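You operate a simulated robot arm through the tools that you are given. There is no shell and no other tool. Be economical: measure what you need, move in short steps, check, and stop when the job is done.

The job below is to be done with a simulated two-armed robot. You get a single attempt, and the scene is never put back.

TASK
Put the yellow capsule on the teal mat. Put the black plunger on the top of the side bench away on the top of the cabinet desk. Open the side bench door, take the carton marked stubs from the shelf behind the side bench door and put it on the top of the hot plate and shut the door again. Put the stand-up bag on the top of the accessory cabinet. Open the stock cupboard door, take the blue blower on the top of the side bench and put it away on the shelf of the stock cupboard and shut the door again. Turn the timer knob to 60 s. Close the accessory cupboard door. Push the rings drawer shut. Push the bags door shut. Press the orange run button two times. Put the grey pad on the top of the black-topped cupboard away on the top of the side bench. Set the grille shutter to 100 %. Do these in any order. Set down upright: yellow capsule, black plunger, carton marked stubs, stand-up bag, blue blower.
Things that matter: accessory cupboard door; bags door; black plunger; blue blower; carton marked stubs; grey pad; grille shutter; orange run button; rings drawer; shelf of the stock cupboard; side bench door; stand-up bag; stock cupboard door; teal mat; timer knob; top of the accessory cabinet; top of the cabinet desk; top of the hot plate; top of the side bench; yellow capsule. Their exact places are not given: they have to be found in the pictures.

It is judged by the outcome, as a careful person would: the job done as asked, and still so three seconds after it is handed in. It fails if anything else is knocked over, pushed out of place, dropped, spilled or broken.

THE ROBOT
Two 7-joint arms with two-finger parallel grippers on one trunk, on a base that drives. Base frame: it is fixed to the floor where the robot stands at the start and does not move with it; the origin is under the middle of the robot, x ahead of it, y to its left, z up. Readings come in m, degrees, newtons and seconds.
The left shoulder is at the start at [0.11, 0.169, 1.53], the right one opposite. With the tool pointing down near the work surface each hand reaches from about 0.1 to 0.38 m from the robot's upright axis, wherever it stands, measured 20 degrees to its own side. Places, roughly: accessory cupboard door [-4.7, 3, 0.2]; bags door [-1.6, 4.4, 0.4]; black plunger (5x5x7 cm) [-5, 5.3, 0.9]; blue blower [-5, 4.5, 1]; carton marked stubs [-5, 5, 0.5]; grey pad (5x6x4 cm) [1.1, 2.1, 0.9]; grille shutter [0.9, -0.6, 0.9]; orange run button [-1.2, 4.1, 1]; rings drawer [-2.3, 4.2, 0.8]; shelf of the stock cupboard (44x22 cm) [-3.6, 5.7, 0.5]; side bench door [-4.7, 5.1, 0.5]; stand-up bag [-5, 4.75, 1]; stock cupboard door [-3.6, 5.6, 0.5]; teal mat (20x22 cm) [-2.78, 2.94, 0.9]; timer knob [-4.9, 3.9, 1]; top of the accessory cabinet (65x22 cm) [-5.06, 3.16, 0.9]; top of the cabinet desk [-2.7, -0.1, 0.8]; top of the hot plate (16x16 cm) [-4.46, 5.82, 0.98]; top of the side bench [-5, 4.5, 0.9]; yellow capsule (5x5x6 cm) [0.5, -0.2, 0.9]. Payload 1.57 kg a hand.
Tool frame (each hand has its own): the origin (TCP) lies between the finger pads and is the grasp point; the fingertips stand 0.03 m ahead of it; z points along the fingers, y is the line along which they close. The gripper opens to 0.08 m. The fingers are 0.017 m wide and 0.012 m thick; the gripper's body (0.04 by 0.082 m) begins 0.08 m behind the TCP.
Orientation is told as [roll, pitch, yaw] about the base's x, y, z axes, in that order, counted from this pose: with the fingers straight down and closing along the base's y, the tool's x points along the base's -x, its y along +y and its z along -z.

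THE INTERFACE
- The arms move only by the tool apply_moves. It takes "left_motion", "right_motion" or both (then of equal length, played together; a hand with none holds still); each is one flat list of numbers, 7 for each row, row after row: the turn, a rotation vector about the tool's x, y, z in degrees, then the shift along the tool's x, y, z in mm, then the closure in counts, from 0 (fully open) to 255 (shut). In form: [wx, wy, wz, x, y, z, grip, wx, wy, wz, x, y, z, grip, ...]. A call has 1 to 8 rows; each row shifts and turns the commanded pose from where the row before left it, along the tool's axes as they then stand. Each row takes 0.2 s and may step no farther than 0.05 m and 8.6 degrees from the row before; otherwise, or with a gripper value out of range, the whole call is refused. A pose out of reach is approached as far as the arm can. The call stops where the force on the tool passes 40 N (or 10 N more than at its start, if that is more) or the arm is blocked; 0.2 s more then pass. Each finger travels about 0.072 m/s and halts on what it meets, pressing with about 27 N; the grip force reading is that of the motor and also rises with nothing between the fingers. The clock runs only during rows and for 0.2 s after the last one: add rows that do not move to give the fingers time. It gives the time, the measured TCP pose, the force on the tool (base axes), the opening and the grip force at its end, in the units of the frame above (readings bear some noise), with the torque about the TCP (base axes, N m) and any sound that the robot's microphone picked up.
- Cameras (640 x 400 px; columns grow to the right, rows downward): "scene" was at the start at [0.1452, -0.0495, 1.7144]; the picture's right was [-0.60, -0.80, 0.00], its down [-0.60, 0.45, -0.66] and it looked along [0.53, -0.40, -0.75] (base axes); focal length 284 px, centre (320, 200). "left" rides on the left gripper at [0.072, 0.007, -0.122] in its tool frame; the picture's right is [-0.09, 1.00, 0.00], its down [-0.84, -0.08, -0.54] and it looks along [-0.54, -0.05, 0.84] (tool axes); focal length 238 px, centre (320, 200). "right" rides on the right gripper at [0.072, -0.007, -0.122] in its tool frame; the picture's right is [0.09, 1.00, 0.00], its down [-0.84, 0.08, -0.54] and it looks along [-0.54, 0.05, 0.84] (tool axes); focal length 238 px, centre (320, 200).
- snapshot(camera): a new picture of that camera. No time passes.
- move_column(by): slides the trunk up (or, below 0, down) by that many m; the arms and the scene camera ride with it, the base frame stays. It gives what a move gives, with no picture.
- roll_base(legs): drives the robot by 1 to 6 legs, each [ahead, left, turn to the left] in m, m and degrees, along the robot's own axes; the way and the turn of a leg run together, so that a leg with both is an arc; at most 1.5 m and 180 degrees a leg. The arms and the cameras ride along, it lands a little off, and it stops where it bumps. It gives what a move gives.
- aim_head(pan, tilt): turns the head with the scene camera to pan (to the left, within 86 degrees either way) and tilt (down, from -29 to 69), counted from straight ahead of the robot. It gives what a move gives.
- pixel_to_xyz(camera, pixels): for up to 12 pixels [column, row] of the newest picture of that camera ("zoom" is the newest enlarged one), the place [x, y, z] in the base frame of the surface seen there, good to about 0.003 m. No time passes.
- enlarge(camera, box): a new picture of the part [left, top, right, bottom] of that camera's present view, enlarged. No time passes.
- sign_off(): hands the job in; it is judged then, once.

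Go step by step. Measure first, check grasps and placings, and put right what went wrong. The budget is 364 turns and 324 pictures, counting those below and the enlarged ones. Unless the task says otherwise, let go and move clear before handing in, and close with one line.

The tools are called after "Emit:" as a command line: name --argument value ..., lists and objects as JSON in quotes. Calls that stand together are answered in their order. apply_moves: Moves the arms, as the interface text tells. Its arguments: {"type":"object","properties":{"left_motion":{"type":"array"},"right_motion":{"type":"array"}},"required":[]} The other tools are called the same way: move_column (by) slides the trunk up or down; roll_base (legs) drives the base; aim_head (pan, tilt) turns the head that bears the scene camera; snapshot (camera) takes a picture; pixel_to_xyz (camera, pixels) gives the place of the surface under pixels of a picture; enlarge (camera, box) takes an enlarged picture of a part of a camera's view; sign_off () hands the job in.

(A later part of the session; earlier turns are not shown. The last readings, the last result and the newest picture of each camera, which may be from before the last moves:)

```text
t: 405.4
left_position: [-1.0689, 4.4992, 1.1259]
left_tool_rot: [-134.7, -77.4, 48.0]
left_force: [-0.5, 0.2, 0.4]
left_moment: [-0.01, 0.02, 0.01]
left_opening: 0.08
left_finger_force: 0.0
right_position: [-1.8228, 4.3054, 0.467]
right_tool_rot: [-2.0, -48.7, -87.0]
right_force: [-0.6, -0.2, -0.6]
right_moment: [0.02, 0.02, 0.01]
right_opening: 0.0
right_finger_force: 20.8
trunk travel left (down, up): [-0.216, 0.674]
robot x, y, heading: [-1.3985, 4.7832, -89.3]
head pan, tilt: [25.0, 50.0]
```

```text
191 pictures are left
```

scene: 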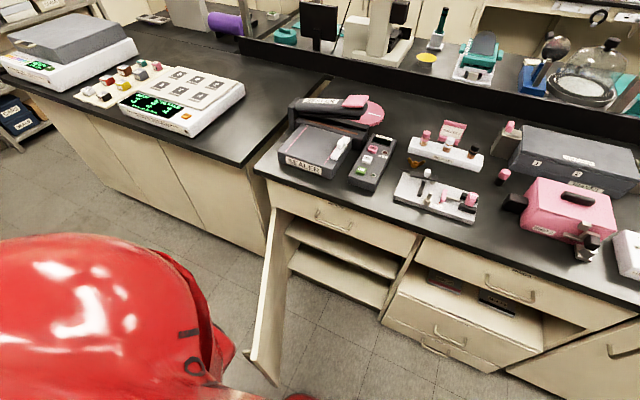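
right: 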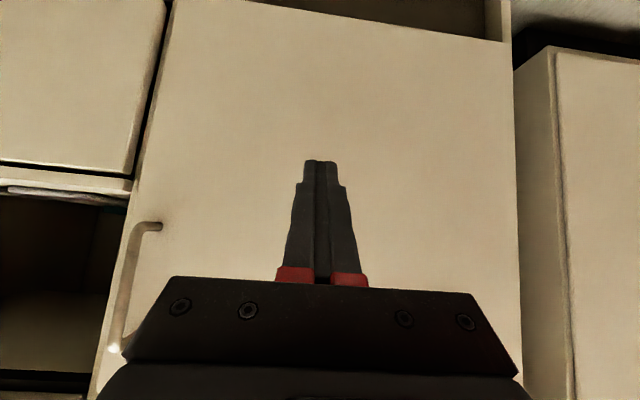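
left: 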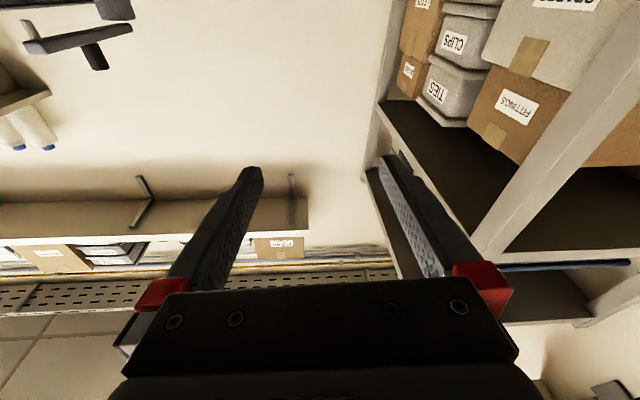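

Nearly closed. Push straight south until it stops.

Emit:
roll_base --legs '[[0.175, 0, 0]]'

Emit:
snapshot --camera "right"

Emit:
pixel_to_xyz --camera "right" --pixels '[[250, 120], [450, 150], [200, 200], [60, 100], [480, 300]]'

```text
t: 406.9
left_position: [-1.0679, 4.3389, 1.1274]
left_tool_rot: [-134.8, -77.5, 47.8]
left_force: [-0.9, -0.4, -0.6]
left_moment: [-0.01, 0.03, 0.02]
left_opening: 0.0799
left_finger_force: 0.0
right_position: [-1.8223, 4.1501, 0.4638]
right_tool_rot: [-1.7, -47.8, -87.5]
right_force: [1.0, -0.8, -0.5]
right_moment: [-0.02, 0.0, -0.02]
right_opening: 0.0001
right_finger_force: 21.3
trunk travel left (down, up): [-0.216, 0.674]
robot x, y, heading: [-1.3993, 4.6213, -89.6]
head pan, tilt: [25.0, 50.0]
stopped in leg 1: the force on the tool passed its limit at 211 N (the readings are from after the stop); the commanded pose is now the measured one
```

```text
190 pictures are left
```

right: 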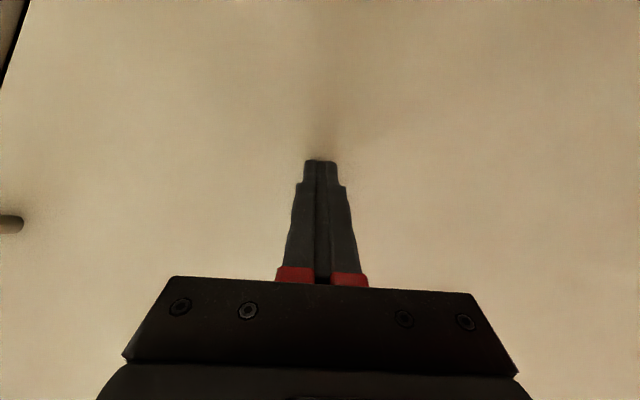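

```text
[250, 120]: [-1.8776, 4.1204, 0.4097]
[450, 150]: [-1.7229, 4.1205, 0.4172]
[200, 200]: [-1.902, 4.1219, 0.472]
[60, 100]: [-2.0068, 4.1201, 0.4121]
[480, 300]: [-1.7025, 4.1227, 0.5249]
```

The bags door is shut (face y 4.121). Now for the blower: back off, raise, and extend the hand forward in free space.

Emit:
roll_base --legs '[[-0.3, 0, 0]]'

Emit:
move_column --by 0.4

Emit:
apply_moves --right_motion '[0, 0, 0, -26, 0, 30, 0, 0, 0, 0, -26, 0, 30, 0, 0, 0, 0, -26, 0, 30, 0, 0, 0, 0, -26, 0, 30, 0, 0, 0, 0, -26, 0, 30, 0, 0, 0, 0, -26, 0, 30, 0]'

```text
t: 408.9
left_position: [-1.0705, 4.6393, 1.1257]
left_tool_rot: [-134.8, -77.5, 47.7]
left_force: [0.2, -0.4, -0.3]
left_moment: [0.0, 0.01, -0.02]
left_opening: 0.08
left_finger_force: 0.1
right_position: [-1.8256, 4.4508, 0.4637]
right_tool_rot: [-1.8, -48.0, -87.3]
right_force: [0.2, 0.5, -0.8]
right_moment: [-0.02, 0.02, 0.0]
right_opening: 0.0
right_finger_force: 21.0
trunk travel left (down, up): [-0.216, 0.674]
robot x, y, heading: [-1.3972, 4.9215, -89.2]
head pan, tilt: [25.0, 50.0]
```

```text
t: 412.8
left_position: [-1.0708, 4.6389, 1.5263]
left_tool_rot: [-134.6, -77.5, 47.7]
left_force: [0.2, 0.4, 0.1]
left_moment: [0.02, 0.01, -0.02]
left_opening: 0.0799
left_finger_force: 0.1
right_position: [-1.8257, 4.4493, 0.8632]
right_tool_rot: [-1.8, -48.0, -87.4]
right_force: [-0.9, -1.0, 0.5]
right_moment: [-0.05, -0.04, 0.03]
right_opening: 0.0
right_finger_force: 21.6
trunk travel left (down, up): [-0.616, 0.274]
robot x, y, heading: [-1.3985, 4.9196, -89.2]
head pan, tilt: [25.0, 50.0]
```

```text
t: 414.1
left_position: [-1.0699, 4.6366, 1.5252]
left_tool_rot: [-134.4, -77.5, 47.5]
left_force: [-0.4, -0.2, 0.2]
left_moment: [-0.04, 0.05, -0.02]
left_opening: 0.08
left_finger_force: 0.0
right_position: [-1.8198, 4.2087, 0.859]
right_tool_rot: [-1.9, -47.9, -87.4]
right_force: [0.0, -0.3, 0.8]
right_moment: [-0.01, 0.0, -0.01]
right_opening: 0.08
right_finger_force: 0.1
trunk travel left (down, up): [-0.616, 0.274]
robot x, y, heading: [-1.3971, 4.9222, -89.4]
head pan, tilt: [25.0, 50.0]
```

The hand now reaches 0.71 m ahead. Raise fully, and drive west along the aisle, passing south of the open stock door.

Emit:
move_column --by 0.27

Emit:
roll_base --legs '[[0.25, 0, 0], [0, 0, -90.5], [1.35, 0, 0], [1.2, 0, 0]]'

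Emit:
aim_head --pan -10 --tilt 45

Emit:
snapshot --camera "scene"

```text
t: 416.9
left_position: [-1.0713, 4.6383, 1.7965]
left_tool_rot: [-134.6, -77.4, 47.7]
left_force: [1.2, 0.0, -0.1]
left_moment: [0.0, 0.01, 0.01]
left_opening: 0.08
left_finger_force: 0.0
right_position: [-1.8186, 4.2113, 1.1287]
right_tool_rot: [-1.8, -47.8, -87.5]
right_force: [-0.3, -0.5, -0.9]
right_moment: [0.01, 0.04, 0.0]
right_opening: 0.08
right_finger_force: 0.2
trunk travel left (down, up): [-0.886, 0.004]
robot x, y, heading: [-1.3968, 4.923, -89.3]
head pan, tilt: [25.0, 50.0]
```

```text
t: 434.6
left_position: [-4.2247, 4.3227, 1.7967]
left_tool_rot: [-134.7, -77.5, -42.1]
left_force: [0.1, -0.3, -0.4]
left_moment: [0.0, 0.03, 0.05]
left_opening: 0.0804
left_finger_force: 0.0
right_position: [-4.6556, 5.0699, 1.1295]
right_tool_rot: [-1.8, -48.0, -177.2]
right_force: [-0.7, 0.3, 0.4]
right_moment: [0.01, 0.0, 0.01]
right_opening: 0.0798
right_finger_force: 0.0
trunk travel left (down, up): [-0.886, 0.004]
robot x, y, heading: [-3.9429, 4.6531, -178.9]
head pan, tilt: [25.0, 50.0]
```

```text
t: 435.6
left_position: [-4.226, 4.3225, 1.796]
left_tool_rot: [-134.6, -77.5, -42.1]
left_force: [-0.4, 0.6, -0.6]
left_moment: [0.04, -0.01, 0.0]
left_opening: 0.0804
left_finger_force: 0.1
right_position: [-4.6567, 5.0702, 1.1284]
right_tool_rot: [-1.8, -47.9, -177.3]
right_force: [-0.9, -0.2, -0.7]
right_moment: [-0.01, 0.0, 0.0]
right_opening: 0.0801
right_finger_force: 0.2
trunk travel left (down, up): [-0.886, 0.004]
robot x, y, heading: [-3.9416, 4.6505, -179.0]
head pan, tilt: [-10.0, 45.0]
```

```text
189 pictures are left
```

scene: 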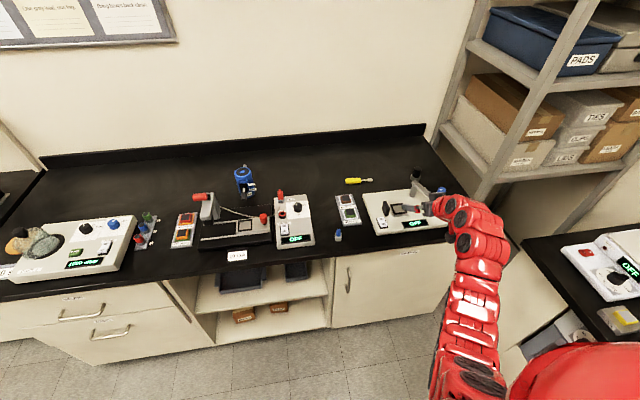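

A clear view: everything is in place. Zoom on the blower and its surroundings.

Emit:
enlarge --camera "scene" --box '[170, 150, 340, 270]'

Emit:
pixel_to_xyz --camera "zoom" --pixels '[[275, 72], [258, 110], [300, 110], [315, 145], [290, 165], [280, 180], [265, 60], [130, 165], [355, 260], [420, 170], [440, 200], [260, 215]]'

```text
3.33 times, centred on (255, 210) of scene
```

zoom: 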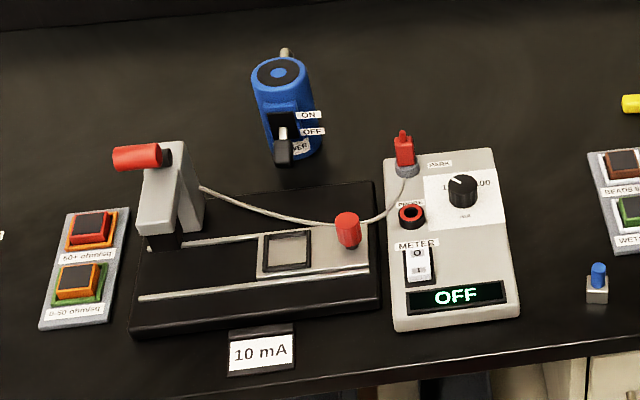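

```text
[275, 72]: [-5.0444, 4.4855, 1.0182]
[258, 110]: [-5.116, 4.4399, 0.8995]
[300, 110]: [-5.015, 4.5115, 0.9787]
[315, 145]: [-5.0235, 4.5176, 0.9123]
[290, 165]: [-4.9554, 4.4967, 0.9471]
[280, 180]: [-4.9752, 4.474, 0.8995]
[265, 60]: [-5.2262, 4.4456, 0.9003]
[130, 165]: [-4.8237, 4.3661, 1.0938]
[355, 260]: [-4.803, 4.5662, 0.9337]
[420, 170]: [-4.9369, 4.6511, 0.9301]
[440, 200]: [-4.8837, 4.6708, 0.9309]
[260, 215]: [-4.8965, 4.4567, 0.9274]
```

Blower axis is at (-5.045,4.486), radius ≈3 cm, top 1.02, with its lever facing east; the ±y sides are clear. Strafe south, then forward over it.

Emit:
roll_base --legs '[[0, 0.584, 0], [0.35, 0, 0]]'

Emit:
snapshot --camera "right"

Emit:
snapshot --camera "scene"

```text
t: 440.8
left_position: [-4.5656, 3.7315, 1.797]
left_tool_rot: [-134.8, -77.6, -41.9]
left_force: [-0.4, -0.5, 0.4]
left_moment: [-0.03, 0.0, -0.01]
left_opening: 0.0803
left_finger_force: 0.0
right_position: [-4.9984, 4.4782, 1.1296]
right_tool_rot: [-1.8, -48.0, -177.2]
right_force: [0.7, 0.9, 0.1]
right_moment: [-0.01, 0.02, 0.0]
right_opening: 0.08
right_finger_force: 0.1
trunk travel left (down, up): [-0.886, 0.004]
robot x, y, heading: [-4.2821, 4.0601, -179.4]
head pan, tilt: [-10.0, 45.0]
```

```text
187 pictures are left
```

right: 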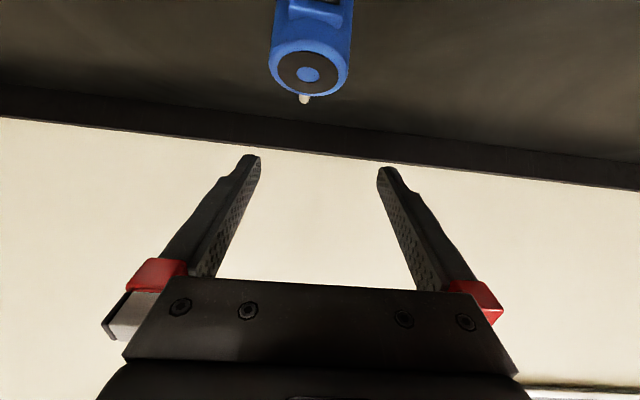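

```text
186 pictures are left
```

scene: 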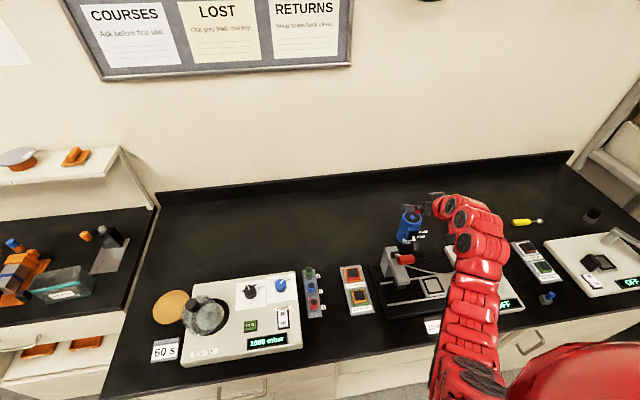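

Measure the blower's top in the right view.

Emit:
pixel_to_xyz --camera "right" --pixels '[[308, 74], [275, 66], [347, 72], [310, 40], [310, 92], [290, 25], [335, 25]]'

```text
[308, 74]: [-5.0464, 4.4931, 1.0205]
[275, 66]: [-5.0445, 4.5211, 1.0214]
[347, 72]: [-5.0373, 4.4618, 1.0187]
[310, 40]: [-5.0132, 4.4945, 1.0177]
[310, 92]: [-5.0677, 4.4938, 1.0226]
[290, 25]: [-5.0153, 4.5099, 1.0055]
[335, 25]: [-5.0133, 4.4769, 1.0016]
```

Centre (-5.043,4.492). Adjust: forward 45 mm, right 14 mm, then lower.

Emit:
roll_base --legs '[[0.045, -0.014, 0]]'

Emit:
move_column --by -0.08

Emit:
snapshot --camera "right"

```text
t: 441.7
left_position: [-4.6033, 3.7417, 1.7973]
left_tool_rot: [-135.3, -77.2, -41.4]
left_force: [1.6, 0.3, -1.2]
left_moment: [0.02, -0.04, -0.01]
left_opening: 0.0799
left_finger_force: 0.0
right_position: [-5.0386, 4.4899, 1.1346]
right_tool_rot: [-1.9, -48.2, -176.9]
right_force: [1.0, -1.0, 0.5]
right_moment: [0.01, 0.03, -0.01]
right_opening: 0.0801
right_finger_force: 0.1
trunk travel left (down, up): [-0.886, 0.004]
robot x, y, heading: [-4.3313, 4.073, -178.8]
head pan, tilt: [-10.0, 45.0]
```

```text
t: 442.9
left_position: [-4.611, 3.7439, 1.7167]
left_tool_rot: [-134.7, -77.4, -41.9]
left_force: [-0.3, -0.2, 0.4]
left_moment: [0.01, 0.03, 0.0]
left_opening: 0.0802
left_finger_force: 0.1
right_position: [-5.0427, 4.4918, 1.0499]
right_tool_rot: [-1.9, -47.9, -177.0]
right_force: [0.4, -0.1, -0.1]
right_moment: [-0.02, 0.01, 0.02]
right_opening: 0.0802
right_finger_force: 0.2
trunk travel left (down, up): [-0.806, 0.084]
robot x, y, heading: [-4.3309, 4.0739, -178.7]
head pan, tilt: [-10.0, 45.0]
```

```text
185 pictures are left
```

right: 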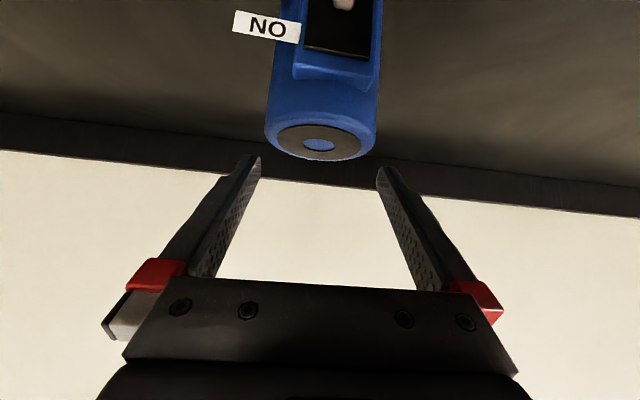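

Well aligned. Lower to grip height and close.

Emit:
move_column --by -0.058

Emit:
apply_moves --right_motion '[0, 0, 0, 0, 0, 0, 100, 0, 0, 0, 0, 0, 0, 255, 0, 0, 0, 0, 0, 0, 255, 0, 0, 0, 0, 0, 0, 255]'

Emit:
snapshot --camera "right"

```text
t: 443.8
left_position: [-4.6112, 3.7447, 1.6584]
left_tool_rot: [-134.7, -77.5, -41.9]
left_force: [-0.6, -0.6, -0.4]
left_moment: [-0.01, -0.04, -0.01]
left_opening: 0.0801
left_finger_force: 0.1
right_position: [-5.0436, 4.4921, 0.9901]
right_tool_rot: [-1.9, -47.9, -177.1]
right_force: [-0.7, 1.1, 0.5]
right_moment: [0.03, 0.01, -0.04]
right_opening: 0.0801
right_finger_force: 0.0
trunk travel left (down, up): [-0.748, 0.142]
robot x, y, heading: [-4.331, 4.0766, -179.1]
head pan, tilt: [-10.0, 45.0]
```

```text
t: 444.8
left_position: [-4.6131, 3.7431, 1.6578]
left_tool_rot: [-134.8, -77.6, -41.9]
left_force: [-0.2, 0.5, 0.1]
left_moment: [0.0, 0.01, 0.01]
left_opening: 0.0797
left_finger_force: 0.1
right_position: [-5.0435, 4.4906, 0.9916]
right_tool_rot: [-1.8, -47.9, -177.1]
right_force: [-0.2, 1.0, 3.3]
right_moment: [-0.09, 0.04, -0.04]
right_opening: 0.0676
right_finger_force: 27.2
trunk travel left (down, up): [-0.748, 0.142]
robot x, y, heading: [-4.3311, 4.0757, -179.1]
head pan, tilt: [-10.0, 45.0]
```

```text
184 pictures are left
```

right: 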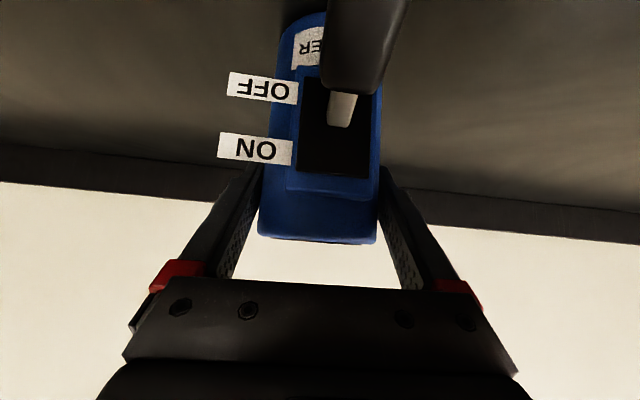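

Gripped (68 mm). Lift, and carry it to the stock cupboard: drive back, turn to face north.

Emit:
move_column --by 0.14

Emit:
snapshot --camera "right"

Emit:
roll_base --legs '[[-0.3, 0, 0], [-0.17, -0.45, 0], [0, 0, -90.5]]'

Emit:
aim_head --pan -25 --tilt 45

Emit:
snapshot --camera "scene"

```text
t: 446.5
left_position: [-4.613, 3.7432, 1.7982]
left_tool_rot: [-134.7, -77.5, -41.9]
left_force: [0.0, -0.7, 0.0]
left_moment: [0.0, 0.02, 0.0]
left_opening: 0.08
left_finger_force: 0.0
right_position: [-5.044, 4.4927, 1.13]
right_tool_rot: [-1.8, -47.8, -177.1]
right_force: [-0.2, 0.5, -2.2]
right_moment: [0.03, 0.06, 0.03]
right_opening: 0.0673
right_finger_force: 26.9
trunk travel left (down, up): [-0.888, 0.002]
robot x, y, heading: [-4.33, 4.0732, -179.1]
head pan, tilt: [-10.0, 45.0]
```

```text
183 pictures are left
```

right: 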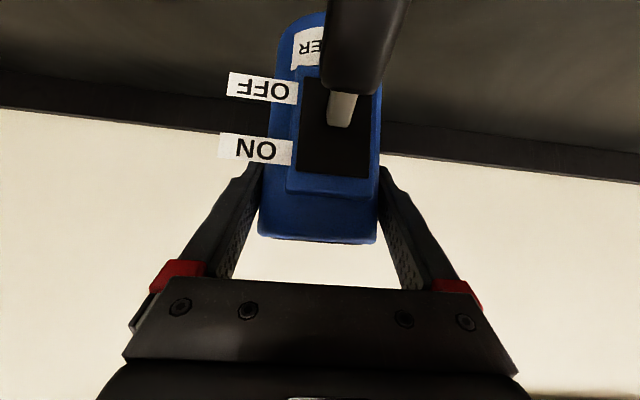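

```text
t: 454.9
left_position: [-4.198, 4.8192, 1.7982]
left_tool_rot: [-134.6, -77.5, -131.6]
left_force: [-0.3, 0.5, 0.2]
left_moment: [-0.02, 0.01, 0.01]
left_opening: 0.0801
left_finger_force: 0.0
right_position: [-3.4535, 5.2535, 1.1299]
right_tool_rot: [-1.8, -48.0, 93.2]
right_force: [-0.3, 0.3, -2.5]
right_moment: [0.05, -0.01, 0.01]
right_opening: 0.067
right_finger_force: 26.8
trunk travel left (down, up): [-0.888, 0.002]
robot x, y, heading: [-3.8601, 4.5378, 91.4]
head pan, tilt: [-10.0, 45.0]
```

```text
t: 455.6
left_position: [-4.197, 4.8185, 1.7994]
left_tool_rot: [-134.7, -77.5, -131.6]
left_force: [0.0, -0.4, -0.5]
left_moment: [0.0, 0.01, -0.03]
left_opening: 0.08
left_finger_force: 0.0
right_position: [-3.4528, 5.253, 1.1302]
right_tool_rot: [-1.8, -47.9, 93.3]
right_force: [0.4, 0.2, -3.0]
right_moment: [0.04, -0.02, 0.01]
right_opening: 0.0672
right_finger_force: 26.7
trunk travel left (down, up): [-0.888, 0.002]
robot x, y, heading: [-3.8654, 4.5373, 91.6]
head pan, tilt: [-25.0, 45.0]
```

```text
182 pictures are left
```

scene: 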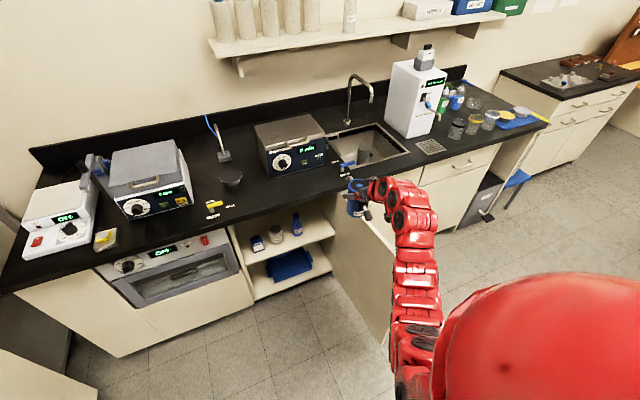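

I can see the shelf. Measure the bottle, free area and right wall.

Emit:
enlarge --camera "scene" --box '[220, 180, 380, 300]'

Emit:
pixel_to_xyz --camera "zoom" --pixels '[[300, 140], [305, 190], [380, 195], [400, 170], [430, 215], [455, 220], [420, 150], [350, 150], [470, 60], [340, 220], [330, 110]]'

```text
3.33 times, centred on (300, 240) of scene
```

zoom: 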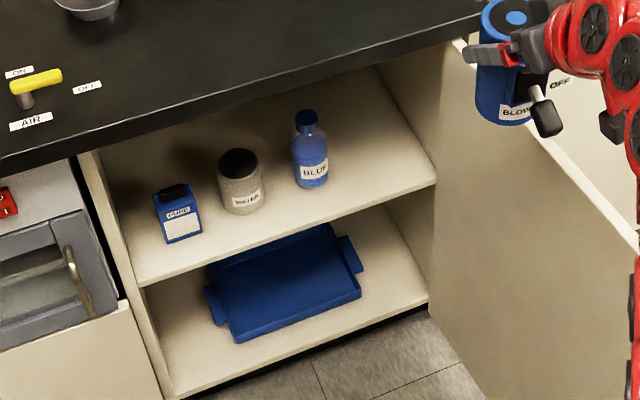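

```text
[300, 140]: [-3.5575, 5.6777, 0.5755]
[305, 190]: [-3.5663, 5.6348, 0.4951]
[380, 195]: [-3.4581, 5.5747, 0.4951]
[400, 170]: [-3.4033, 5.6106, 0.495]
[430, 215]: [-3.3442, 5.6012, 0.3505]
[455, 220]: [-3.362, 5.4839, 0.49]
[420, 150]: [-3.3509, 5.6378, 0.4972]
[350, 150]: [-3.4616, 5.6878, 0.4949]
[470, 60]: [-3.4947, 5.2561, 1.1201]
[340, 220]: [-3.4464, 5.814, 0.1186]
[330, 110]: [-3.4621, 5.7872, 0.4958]
```

Right wall x≈-3.35, bottle edge -3.517: place at x≈-3.443. Check the arm's clearance from the open door before lowering.

Emit:
pixel_to_xyz --camera "scene" --pixels '[[395, 200], [425, 220], [415, 265], [430, 285], [435, 320], [400, 360], [405, 300], [385, 330], [375, 300], [360, 250]]'

```text
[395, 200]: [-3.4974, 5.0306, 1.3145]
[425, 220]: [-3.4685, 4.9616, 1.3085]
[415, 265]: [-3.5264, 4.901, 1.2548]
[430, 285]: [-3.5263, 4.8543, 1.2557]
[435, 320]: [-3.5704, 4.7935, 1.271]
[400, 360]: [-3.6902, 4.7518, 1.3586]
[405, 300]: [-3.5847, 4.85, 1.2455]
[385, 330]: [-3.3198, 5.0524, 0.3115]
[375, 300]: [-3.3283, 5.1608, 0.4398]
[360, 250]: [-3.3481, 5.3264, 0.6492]
```

Arm stays at x≤-3.47, door inner face at x≥-3.36: clear. Lower by 0.52.

Emit:
move_column --by -0.4

Emit:
move_column --by -0.115

Emit:
roll_base --legs '[[0.25, -0.015, 0]]'

Emit:
snapshot --camera "scene"

Emit:
snapshot --camera "right"

```text
t: 459.4
left_position: [-4.1977, 4.816, 1.3988]
left_tool_rot: [-134.7, -77.6, -131.6]
left_force: [0.2, -0.5, 0.3]
left_moment: [-0.03, -0.01, -0.01]
left_opening: 0.08
left_finger_force: 0.0
right_position: [-3.4525, 5.2524, 0.7306]
right_tool_rot: [-1.7, -47.9, 93.3]
right_force: [-0.2, 0.1, -2.5]
right_moment: [0.04, -0.02, 0.01]
right_opening: 0.0671
right_finger_force: 27.2
trunk travel left (down, up): [-0.488, 0.402]
robot x, y, heading: [-3.8659, 4.5394, 91.4]
head pan, tilt: [-25.0, 45.0]
```

```text
t: 460.9
left_position: [-4.1978, 4.8176, 1.2839]
left_tool_rot: [-134.7, -77.4, -131.7]
left_force: [-0.6, 0.4, 0.1]
left_moment: [-0.01, -0.03, -0.02]
left_opening: 0.0802
left_finger_force: 0.0
right_position: [-3.4516, 5.2532, 0.6154]
right_tool_rot: [-1.8, -47.9, 93.2]
right_force: [0.2, 0.8, -2.8]
right_moment: [0.05, -0.01, -0.01]
right_opening: 0.067
right_finger_force: 27.2
trunk travel left (down, up): [-0.373, 0.517]
robot x, y, heading: [-3.8677, 4.5397, 91.2]
head pan, tilt: [-25.0, 45.0]
```

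```text
t: 462.7
left_position: [-4.1895, 5.0683, 1.2832]
left_tool_rot: [-134.6, -77.5, -131.6]
left_force: [-0.2, -0.7, 0.2]
left_moment: [-0.02, 0.02, -0.02]
left_opening: 0.0801
left_finger_force: 0.0
right_position: [-3.4448, 5.5042, 0.6156]
right_tool_rot: [-1.8, -47.9, 93.2]
right_force: [-0.4, 0.1, -2.4]
right_moment: [0.02, -0.03, 0.03]
right_opening: 0.067
right_finger_force: 26.9
trunk travel left (down, up): [-0.373, 0.517]
robot x, y, heading: [-3.8541, 4.7849, 91.5]
head pan, tilt: [-25.0, 45.0]
```

```text
180 pictures are left
```

scene: 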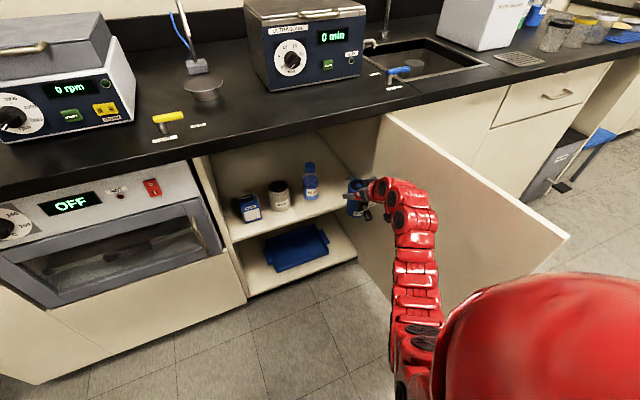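

```text
179 pictures are left
```

right: 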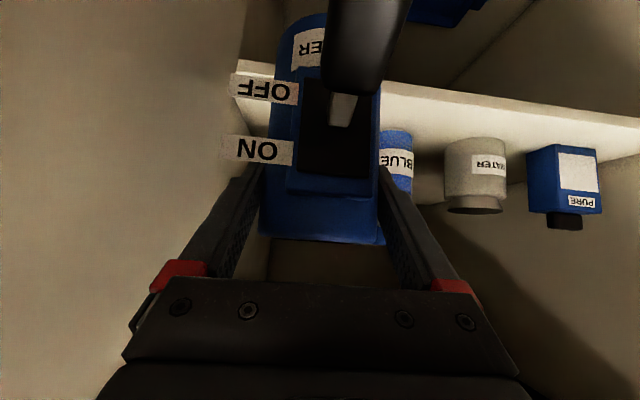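

Blower bottom is at z 0.524, just above the shelf (0.495). Advance 0.2 m in.

Emit:
roll_base --legs '[[0.2, -0.006, 0]]'

Emit:
snapshot --camera "right"

Emit:
snapshot --camera "scene"

```text
t: 464.3
left_position: [-4.1868, 5.2666, 1.2823]
left_tool_rot: [-134.5, -77.5, -131.7]
left_force: [0.1, 0.1, -0.2]
left_moment: [0.04, 0.01, 0.0]
left_opening: 0.0801
left_finger_force: 0.2
right_position: [-3.4427, 5.7019, 0.6139]
right_tool_rot: [-1.8, -47.8, 93.2]
right_force: [-0.3, 1.0, -3.4]
right_moment: [-0.01, -0.04, -0.01]
right_opening: 0.0669
right_finger_force: 26.5
trunk travel left (down, up): [-0.373, 0.517]
robot x, y, heading: [-3.8579, 4.9854, 91.3]
head pan, tilt: [-25.0, 45.0]
```

```text
178 pictures are left
```

right: 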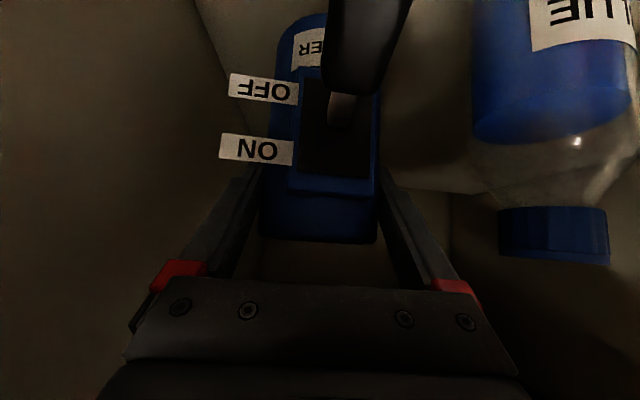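

```text
177 pictures are left
```

scene: 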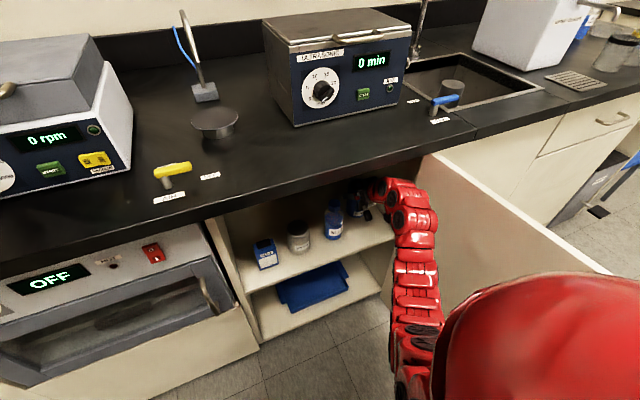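

In position with clearance from the bottle. Lower onto the shelf.

Emit:
move_column --by -0.022

Emit:
move_column --by -0.005

```text
t: 465.0
left_position: [-4.1879, 5.2641, 1.2619]
left_tool_rot: [-134.9, -77.5, -131.5]
left_force: [0.4, 0.0, -0.1]
left_moment: [-0.02, 0.02, 0.02]
left_opening: 0.08
left_finger_force: 0.1
right_position: [-3.4429, 5.7004, 0.5937]
right_tool_rot: [-1.7, -47.9, 93.3]
right_force: [0.2, 0.2, -2.4]
right_moment: [0.05, -0.02, 0.06]
right_opening: 0.0672
right_finger_force: 26.6
trunk travel left (down, up): [-0.351, 0.539]
robot x, y, heading: [-3.8556, 4.987, 91.2]
head pan, tilt: [-25.0, 45.0]
```

```text
t: 465.5
left_position: [-4.1875, 5.2651, 1.2568]
left_tool_rot: [-134.6, -77.5, -131.5]
left_force: [0.8, 0.7, 0.3]
left_moment: [0.0, -0.01, -0.01]
left_opening: 0.0799
left_finger_force: 0.0
right_position: [-3.4424, 5.7017, 0.5884]
right_tool_rot: [-1.8, -47.9, 93.2]
right_force: [-1.1, -0.6, -3.3]
right_moment: [0.04, 0.0, -0.02]
right_opening: 0.0666
right_finger_force: 26.8
trunk travel left (down, up): [-0.346, 0.544]
robot x, y, heading: [-3.8543, 4.9855, 91.7]
head pan, tilt: [-25.0, 45.0]
```

Emit:
move_column --by -0.003

Emit:
move_column --by -0.002

```text
t: 466.1
left_position: [-4.1874, 5.2645, 1.2545]
left_tool_rot: [-134.7, -77.5, -131.5]
left_force: [0.5, -0.3, 0.6]
left_moment: [0.0, -0.01, -0.02]
left_opening: 0.0799
left_finger_force: 0.1
right_position: [-3.4435, 5.7012, 0.587]
right_tool_rot: [-1.9, -48.0, 93.2]
right_force: [0.7, 0.6, 3.4]
right_moment: [0.04, 0.13, -0.03]
right_opening: 0.067
right_finger_force: 27.1
trunk travel left (down, up): [-0.343, 0.547]
robot x, y, heading: [-3.8553, 4.9862, 91.3]
head pan, tilt: [-25.0, 45.0]
```

```text
t: 466.6
left_position: [-4.1891, 5.2638, 1.2521]
left_tool_rot: [-134.8, -77.4, -131.4]
left_force: [0.7, 0.2, 0.7]
left_moment: [0.05, 0.01, 0.03]
left_opening: 0.0796
left_finger_force: 0.0
right_position: [-3.4436, 5.7011, 0.5877]
right_tool_rot: [-2.0, -48.3, 93.4]
right_force: [0.5, 1.2, 14.1]
right_moment: [-0.15, 0.35, 0.02]
right_opening: 0.0669
right_finger_force: 27.4
trunk travel left (down, up): [-0.341, 0.549]
robot x, y, heading: [-3.8516, 4.9851, 91.4]
head pan, tilt: [-25.0, 45.0]
```

Contact (14 N). Open and withdraw straight back.

Emit:
apply_moves --right_motion '[0, 0, 0, 0, 0, 0, 30, 0, 0, 0, 0, 0, 0, 0, 0, 0, 0, 0, 0, 0, 0]'

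Emit:
roll_base --legs '[[-0.15, 0, 0]]'

Emit:
snapshot --camera "right"

```text
t: 467.4
left_position: [-4.188, 5.2653, 1.2514]
left_tool_rot: [-134.7, -77.5, -131.5]
left_force: [0.5, 0.3, 0.2]
left_moment: [-0.02, 0.01, -0.04]
left_opening: 0.0797
left_finger_force: 0.0
right_position: [-3.4436, 5.7012, 0.5828]
right_tool_rot: [-1.8, -47.8, 93.4]
right_force: [-0.5, -0.9, 0.5]
right_moment: [0.02, 0.01, -0.02]
right_opening: 0.08
right_finger_force: 0.0
trunk travel left (down, up): [-0.341, 0.549]
robot x, y, heading: [-3.855, 4.9857, 91.4]
head pan, tilt: [-25.0, 45.0]
```

```text
t: 468.8
left_position: [-4.1843, 5.112, 1.2515]
left_tool_rot: [-134.9, -77.5, -131.3]
left_force: [0.7, -0.1, -0.4]
left_moment: [-0.03, 0.01, -0.02]
left_opening: 0.08
left_finger_force: 0.0
right_position: [-3.4382, 5.5497, 0.5855]
right_tool_rot: [-1.8, -48.0, 93.1]
right_force: [0.5, -0.8, -0.2]
right_moment: [-0.03, 0.0, 0.0]
right_opening: 0.08
right_finger_force: 0.0
trunk travel left (down, up): [-0.341, 0.549]
robot x, y, heading: [-3.8532, 4.8374, 91.5]
head pan, tilt: [-25.0, 45.0]
```

```text
176 pictures are left
```

right: 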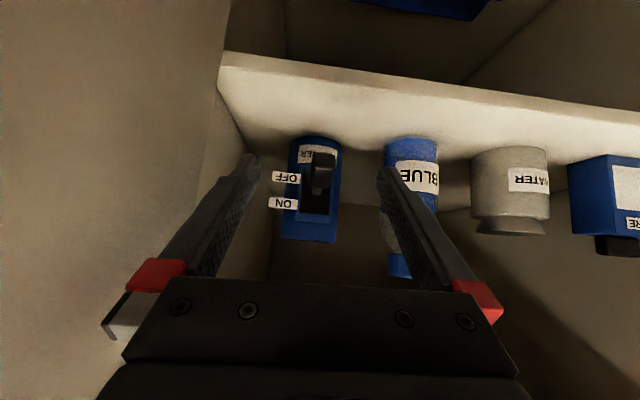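

The blower stands upright on the shelf. Back out, raise over the door, and go to the door's outer (east) side to close it.

Emit:
roll_base --legs '[[-0.38, 0, 0]]'

Emit:
apply_moves --right_motion '[0, 0, 0, 0, 0, 0, 255, 0, 0, 0, 0, 0, 0, 255, 0, 0, 0, 0, 0, 0, 255, 0, 0, 0, 0, 0, 0, 255, 0, 0, 0, 0, 0, 0, 255]'

Emit:
move_column --by 0.4

Emit:
roll_base --legs '[[0, -0.33, 0]]'

Emit:
snapshot --camera "right"

Emit:
snapshot --camera "scene"

```text
t: 471.2
left_position: [-4.1757, 4.7378, 1.2509]
left_tool_rot: [-135.0, -77.5, -131.6]
left_force: [-0.1, -0.8, 0.4]
left_moment: [-0.02, 0.01, 0.0]
left_opening: 0.0798
left_finger_force: 0.0
right_position: [-3.4297, 5.1704, 0.5839]
right_tool_rot: [-1.8, -47.9, 93.1]
right_force: [0.0, 0.2, -0.2]
right_moment: [-0.01, -0.01, -0.01]
right_opening: 0.0798
right_finger_force: 0.0
trunk travel left (down, up): [-0.341, 0.549]
robot x, y, heading: [-3.8428, 4.4585, 91.2]
head pan, tilt: [-25.0, 45.0]
```

```text
t: 472.4
left_position: [-4.1757, 4.738, 1.251]
left_tool_rot: [-134.9, -77.5, -131.6]
left_force: [-0.2, 0.3, 0.1]
left_moment: [-0.01, 0.0, 0.0]
left_opening: 0.0798
left_finger_force: 0.0
right_position: [-3.4288, 5.1721, 0.5852]
right_tool_rot: [-1.8, -47.8, 93.0]
right_force: [1.1, 0.4, -0.5]
right_moment: [0.03, 0.02, -0.02]
right_opening: 0.0
right_finger_force: 21.8
trunk travel left (down, up): [-0.341, 0.549]
robot x, y, heading: [-3.8417, 4.4574, 91.1]
head pan, tilt: [-25.0, 45.0]
```

```text
t: 476.2
left_position: [-4.1754, 4.7367, 1.6517]
left_tool_rot: [-134.8, -77.5, -131.6]
left_force: [0.1, 0.1, -0.1]
left_moment: [-0.05, -0.04, 0.01]
left_opening: 0.0799
left_finger_force: 0.1
right_position: [-3.4294, 5.1704, 0.9831]
right_tool_rot: [-1.8, -47.9, 93.0]
right_force: [0.0, 0.1, -0.7]
right_moment: [-0.03, 0.0, 0.02]
right_opening: 0.0
right_finger_force: 21.6
trunk travel left (down, up): [-0.741, 0.149]
robot x, y, heading: [-3.846, 4.4567, 91.2]
head pan, tilt: [-25.0, 45.0]
```

```text
t: 478.4
left_position: [-3.8458, 4.7428, 1.6513]
left_tool_rot: [-134.7, -77.6, -131.5]
left_force: [-1.0, -0.7, -0.8]
left_moment: [0.01, 0.01, 0.0]
left_opening: 0.08
left_finger_force: 0.1
right_position: [-3.1003, 5.1796, 0.9834]
right_tool_rot: [-1.9, -48.0, 93.4]
right_force: [1.0, -0.1, -0.5]
right_moment: [0.02, -0.01, 0.01]
right_opening: 0.0
right_finger_force: 21.2
trunk travel left (down, up): [-0.741, 0.149]
robot x, y, heading: [-3.5113, 4.4621, 91.1]
head pan, tilt: [-25.0, 45.0]
```

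```text
175 pictures are left
```

right: 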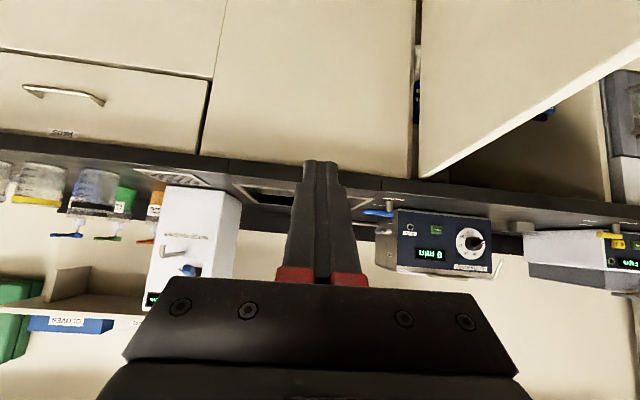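

```text
174 pictures are left
```

scene: 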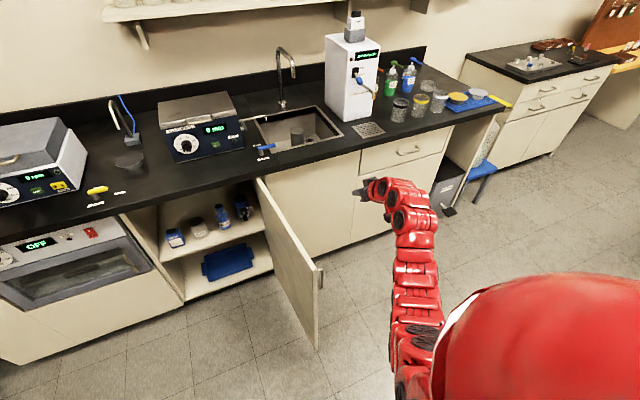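

The hand is on the door's east side. Lower and push west, then north.

Emit:
move_column --by -0.4

Emit:
roll_base --legs '[[0, 0.35, 0], [0.12, 0.17, 0]]'

Emit:
snapshot --camera "right"

```text
t: 482.2
left_position: [-3.8453, 4.7435, 1.2515]
left_tool_rot: [-134.9, -77.6, -131.5]
left_force: [0.0, 0.5, -0.6]
left_moment: [-0.01, -0.01, -0.03]
left_opening: 0.08
left_finger_force: 0.1
right_position: [-3.1007, 5.1791, 0.5836]
right_tool_rot: [-1.8, -47.9, 93.3]
right_force: [0.4, 0.8, -0.2]
right_moment: [0.0, 0.02, 0.0]
right_opening: 0.0001
right_finger_force: 21.0
trunk travel left (down, up): [-0.341, 0.549]
robot x, y, heading: [-3.5119, 4.4651, 91.3]
head pan, tilt: [-25.0, 45.0]
```

```text
t: 485.7
left_position: [-4.3665, 4.8522, 1.2523]
left_tool_rot: [-134.5, -77.5, -131.7]
left_force: [-0.5, 0.3, -0.3]
left_moment: [-0.02, 0.02, 0.01]
left_opening: 0.08
left_finger_force: 0.0
right_position: [-3.6209, 5.2875, 0.5842]
right_tool_rot: [-2.0, -47.9, 93.3]
right_force: [-1.1, -0.6, -0.3]
right_moment: [0.02, -0.02, 0.02]
right_opening: 0.0001
right_finger_force: 21.8
trunk travel left (down, up): [-0.341, 0.549]
robot x, y, heading: [-4.036, 4.5696, 91.3]
head pan, tilt: [-25.0, 45.0]
```

```text
173 pictures are left
```

right: 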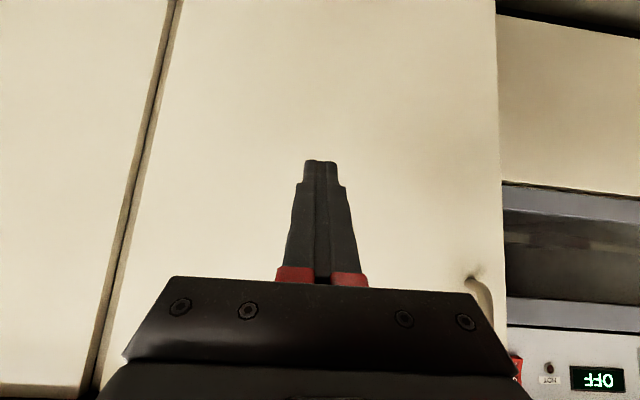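

Now push straight north until shut.

Emit:
roll_base --legs '[[0.255, 0, 0]]'

Emit:
snapshot --camera "right"

Emit:
pixel_to_xyz --camera "right" --pixels '[[250, 120], [400, 120], [150, 200], [480, 200], [60, 150]]'

```text
t: 487.5
left_position: [-4.3702, 5.0943, 1.2518]
left_tool_rot: [-134.7, -77.5, -131.5]
left_force: [0.3, -0.5, 0.7]
left_moment: [0.02, -0.01, -0.03]
left_opening: 0.0802
left_finger_force: 0.0
right_position: [-3.6228, 5.5264, 0.5843]
right_tool_rot: [-1.7, -47.6, 93.1]
right_force: [-0.1, -1.1, -0.6]
right_moment: [-0.02, -0.01, 0.0]
right_opening: 0.0002
right_finger_force: 21.3
trunk travel left (down, up): [-0.341, 0.549]
robot x, y, heading: [-4.041, 4.8111, 91.2]
head pan, tilt: [-25.0, 45.0]
stopped in leg 1: the force on the tool passed its limit at 127 N (the readings are from after the stop); the commanded pose is now the measured one
```

```text
172 pictures are left
```

right: 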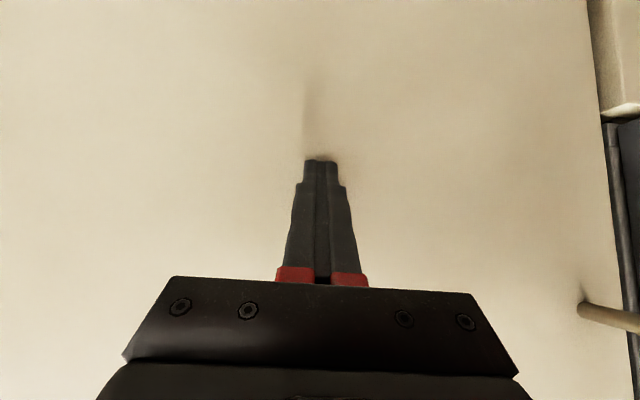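

```text
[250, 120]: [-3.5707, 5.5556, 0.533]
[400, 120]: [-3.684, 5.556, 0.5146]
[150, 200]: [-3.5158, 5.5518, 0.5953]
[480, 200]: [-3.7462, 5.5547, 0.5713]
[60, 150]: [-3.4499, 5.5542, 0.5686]
```

Shut (face y 5.555). Now the side bench door: back off, turn to face west and measure the handle.

Emit:
roll_base --legs '[[-0.25, 0, 0], [0, -0.25, 0], [0, 0, 88.8]]'

Emit:
aim_head --pan -15 --tilt 45

Emit:
snapshot --camera "scene"

Emit:
snapshot --camera "right"

```text
t: 494.6
left_position: [-4.0697, 4.2445, 1.2506]
left_tool_rot: [-134.7, -77.6, -43.1]
left_force: [-0.1, 0.1, -0.4]
left_moment: [-0.02, -0.01, 0.0]
left_opening: 0.08
left_finger_force: 0.0
right_position: [-4.4851, 4.9997, 0.5828]
right_tool_rot: [-1.7, -47.5, -178.0]
right_force: [-0.4, -0.6, 0.5]
right_moment: [0.03, -0.04, -0.01]
right_opening: 0.0
right_finger_force: 21.5
trunk travel left (down, up): [-0.341, 0.549]
robot x, y, heading: [-3.7787, 4.5728, 180.0]
head pan, tilt: [-25.0, 45.0]
```

```text
t: 495.3
left_position: [-4.0707, 4.244, 1.2524]
left_tool_rot: [-134.7, -77.5, -42.9]
left_force: [0.1, -0.1, 0.2]
left_moment: [0.04, 0.0, -0.01]
left_opening: 0.0796
left_finger_force: 0.1
right_position: [-4.4838, 4.999, 0.583]
right_tool_rot: [-1.8, -47.5, -178.1]
right_force: [0.0, 0.0, -0.3]
right_moment: [0.03, 0.01, -0.02]
right_opening: 0.0
right_finger_force: 21.2
trunk travel left (down, up): [-0.341, 0.549]
robot x, y, heading: [-3.7806, 4.5675, 180.0]
head pan, tilt: [-15.0, 45.0]
```

```text
171 pictures are left
```

scene: 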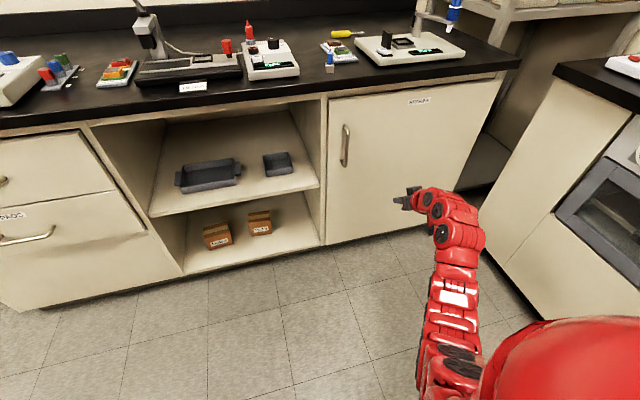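

```text
170 pictures are left
```

right: 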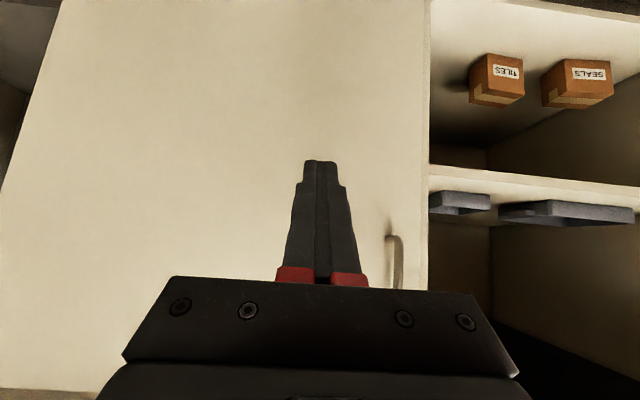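

Measure the handle, the door edges and the bench lip.

Emit:
pixel_to_xyz --camera "scene" --pixels '[[345, 128], [344, 145], [343, 163], [330, 240], [330, 110], [498, 85], [450, 195], [400, 150], [400, 78], [510, 65], [342, 90]]'

Emit:
enlarge --camera "scene" --box '[300, 60, 540, 260]'

```text
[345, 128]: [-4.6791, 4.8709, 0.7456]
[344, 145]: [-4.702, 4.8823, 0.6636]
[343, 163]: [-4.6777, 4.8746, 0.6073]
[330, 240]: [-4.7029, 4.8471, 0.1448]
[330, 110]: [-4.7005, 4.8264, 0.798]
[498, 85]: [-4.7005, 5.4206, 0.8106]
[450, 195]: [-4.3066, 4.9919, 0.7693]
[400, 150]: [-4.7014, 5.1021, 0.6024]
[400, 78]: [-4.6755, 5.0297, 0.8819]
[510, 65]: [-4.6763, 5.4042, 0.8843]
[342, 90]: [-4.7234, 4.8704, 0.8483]
```

```text
2.00 times, centred on (420, 160) of scene
```

zoom: 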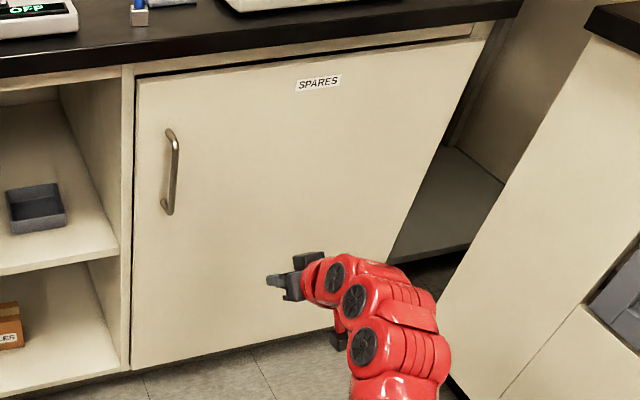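

Bar at (-4.66,4.874), z 0.61–0.75; the door face is x=-4.701 with its hinge at y≈5.42. Line up the hand.

Emit:
move_column --by 0.098

Emit:
apply_moves --right_motion '[0, 0, 0, 0, 0, 0, 105, 0, 0, 0, 0, 0, 0, 105, 0, 0, 0, 0, 0, 0, 105]'

Emit:
roll_base --legs '[[0, 0.125, 0], [0.12, 0, 0]]'

Emit:
snapshot --camera "right"

Emit:
pixel_to_xyz --camera "right" --pixels '[[320, 60], [320, 100]]'

```text
t: 496.6
left_position: [-4.0692, 4.2441, 1.3497]
left_tool_rot: [-134.6, -77.4, -43.0]
left_force: [0.1, -0.5, -0.1]
left_moment: [0.02, -0.03, -0.02]
left_opening: 0.08
left_finger_force: 0.0
right_position: [-4.4844, 4.9985, 0.6804]
right_tool_rot: [-1.7, -47.4, -178.1]
right_force: [-0.3, 0.8, 0.0]
right_moment: [-0.02, -0.01, 0.05]
right_opening: 0.0
right_finger_force: 21.6
trunk travel left (down, up): [-0.439, 0.451]
robot x, y, heading: [-3.7836, 4.5695, 180.2]
head pan, tilt: [-15.0, 45.0]
```

```text
t: 497.4
left_position: [-4.07, 4.2442, 1.3487]
left_tool_rot: [-134.5, -77.4, -43.0]
left_force: [0.3, 0.2, -0.4]
left_moment: [0.03, -0.03, 0.01]
left_opening: 0.0801
left_finger_force: 0.0
right_position: [-4.4842, 4.9997, 0.6805]
right_tool_rot: [-1.7, -47.5, -178.1]
right_force: [-0.1, -0.1, -0.4]
right_moment: [0.01, -0.01, 0.0]
right_opening: 0.047
right_finger_force: 0.0
trunk travel left (down, up): [-0.439, 0.451]
robot x, y, heading: [-3.7813, 4.5709, 180.0]
head pan, tilt: [-15.0, 45.0]
```

```text
t: 499.5
left_position: [-4.1911, 4.1167, 1.3491]
left_tool_rot: [-134.3, -77.6, -42.9]
left_force: [-1.2, -0.4, -0.1]
left_moment: [0.02, 0.02, -0.03]
left_opening: 0.0799
left_finger_force: 0.1
right_position: [-4.6066, 4.8715, 0.6797]
right_tool_rot: [-1.7, -47.4, -178.0]
right_force: [-0.2, -0.2, 0.1]
right_moment: [0.01, -0.01, 0.03]
right_opening: 0.0469
right_finger_force: 0.1
trunk travel left (down, up): [-0.439, 0.451]
robot x, y, heading: [-3.9023, 4.4457, -180.0]
head pan, tilt: [-15.0, 45.0]
```

```text
168 pictures are left
```

right: 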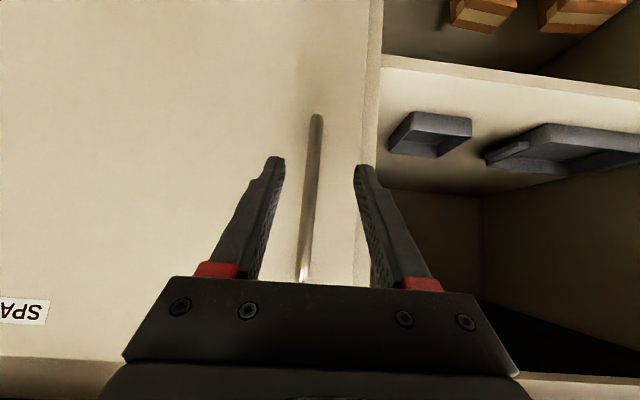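

```text
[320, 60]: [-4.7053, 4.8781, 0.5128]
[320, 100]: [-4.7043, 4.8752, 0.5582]
```

The bar is between the fingers. Measure its x and advance.

Emit:
pixel_to_xyz --camera "right" --pixels '[[316, 130], [312, 180], [308, 220]]'

Emit:
roll_base --legs '[[0.05, -0.002, 0]]'

Emit:
apply_moves --right_motion '[0, 0, 0, 0, 0, 0, 255, 0, 0, 0, 0, 0, 0, 255, 0, 0, 0, 0, 0, 0, 255, 0, 0, 0, 0, 0, 0, 255]'

```text
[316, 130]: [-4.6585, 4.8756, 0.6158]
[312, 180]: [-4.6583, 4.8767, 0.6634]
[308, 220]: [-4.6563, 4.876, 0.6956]
```

```text
t: 500.4
left_position: [-4.2409, 4.1195, 1.3491]
left_tool_rot: [-134.4, -77.6, -43.1]
left_force: [0.0, -0.2, -0.2]
left_moment: [-0.02, 0.03, -0.01]
left_opening: 0.0796
left_finger_force: 0.1
right_position: [-4.6568, 4.874, 0.6794]
right_tool_rot: [-1.6, -47.4, -178.0]
right_force: [-0.2, 0.2, -0.2]
right_moment: [0.03, -0.02, 0.0]
right_opening: 0.0471
right_finger_force: 0.0
trunk travel left (down, up): [-0.439, 0.451]
robot x, y, heading: [-3.95, 4.449, -180.2]
head pan, tilt: [-15.0, 45.0]
```

```text
t: 501.4
left_position: [-4.2376, 4.1213, 1.3501]
left_tool_rot: [-134.9, -77.5, -42.5]
left_force: [-0.7, -0.4, 0.3]
left_moment: [0.0, -0.02, -0.02]
left_opening: 0.08
left_finger_force: 0.1
right_position: [-4.6543, 4.8772, 0.6817]
right_tool_rot: [-1.9, -47.6, -178.0]
right_force: [-1.2, 16.7, 7.6]
right_moment: [-0.5, 0.1, -0.19]
right_opening: 0.0117
right_finger_force: 29.4
trunk travel left (down, up): [-0.439, 0.451]
robot x, y, heading: [-3.9535, 4.4456, -179.8]
head pan, tilt: [-15.0, 45.0]
```

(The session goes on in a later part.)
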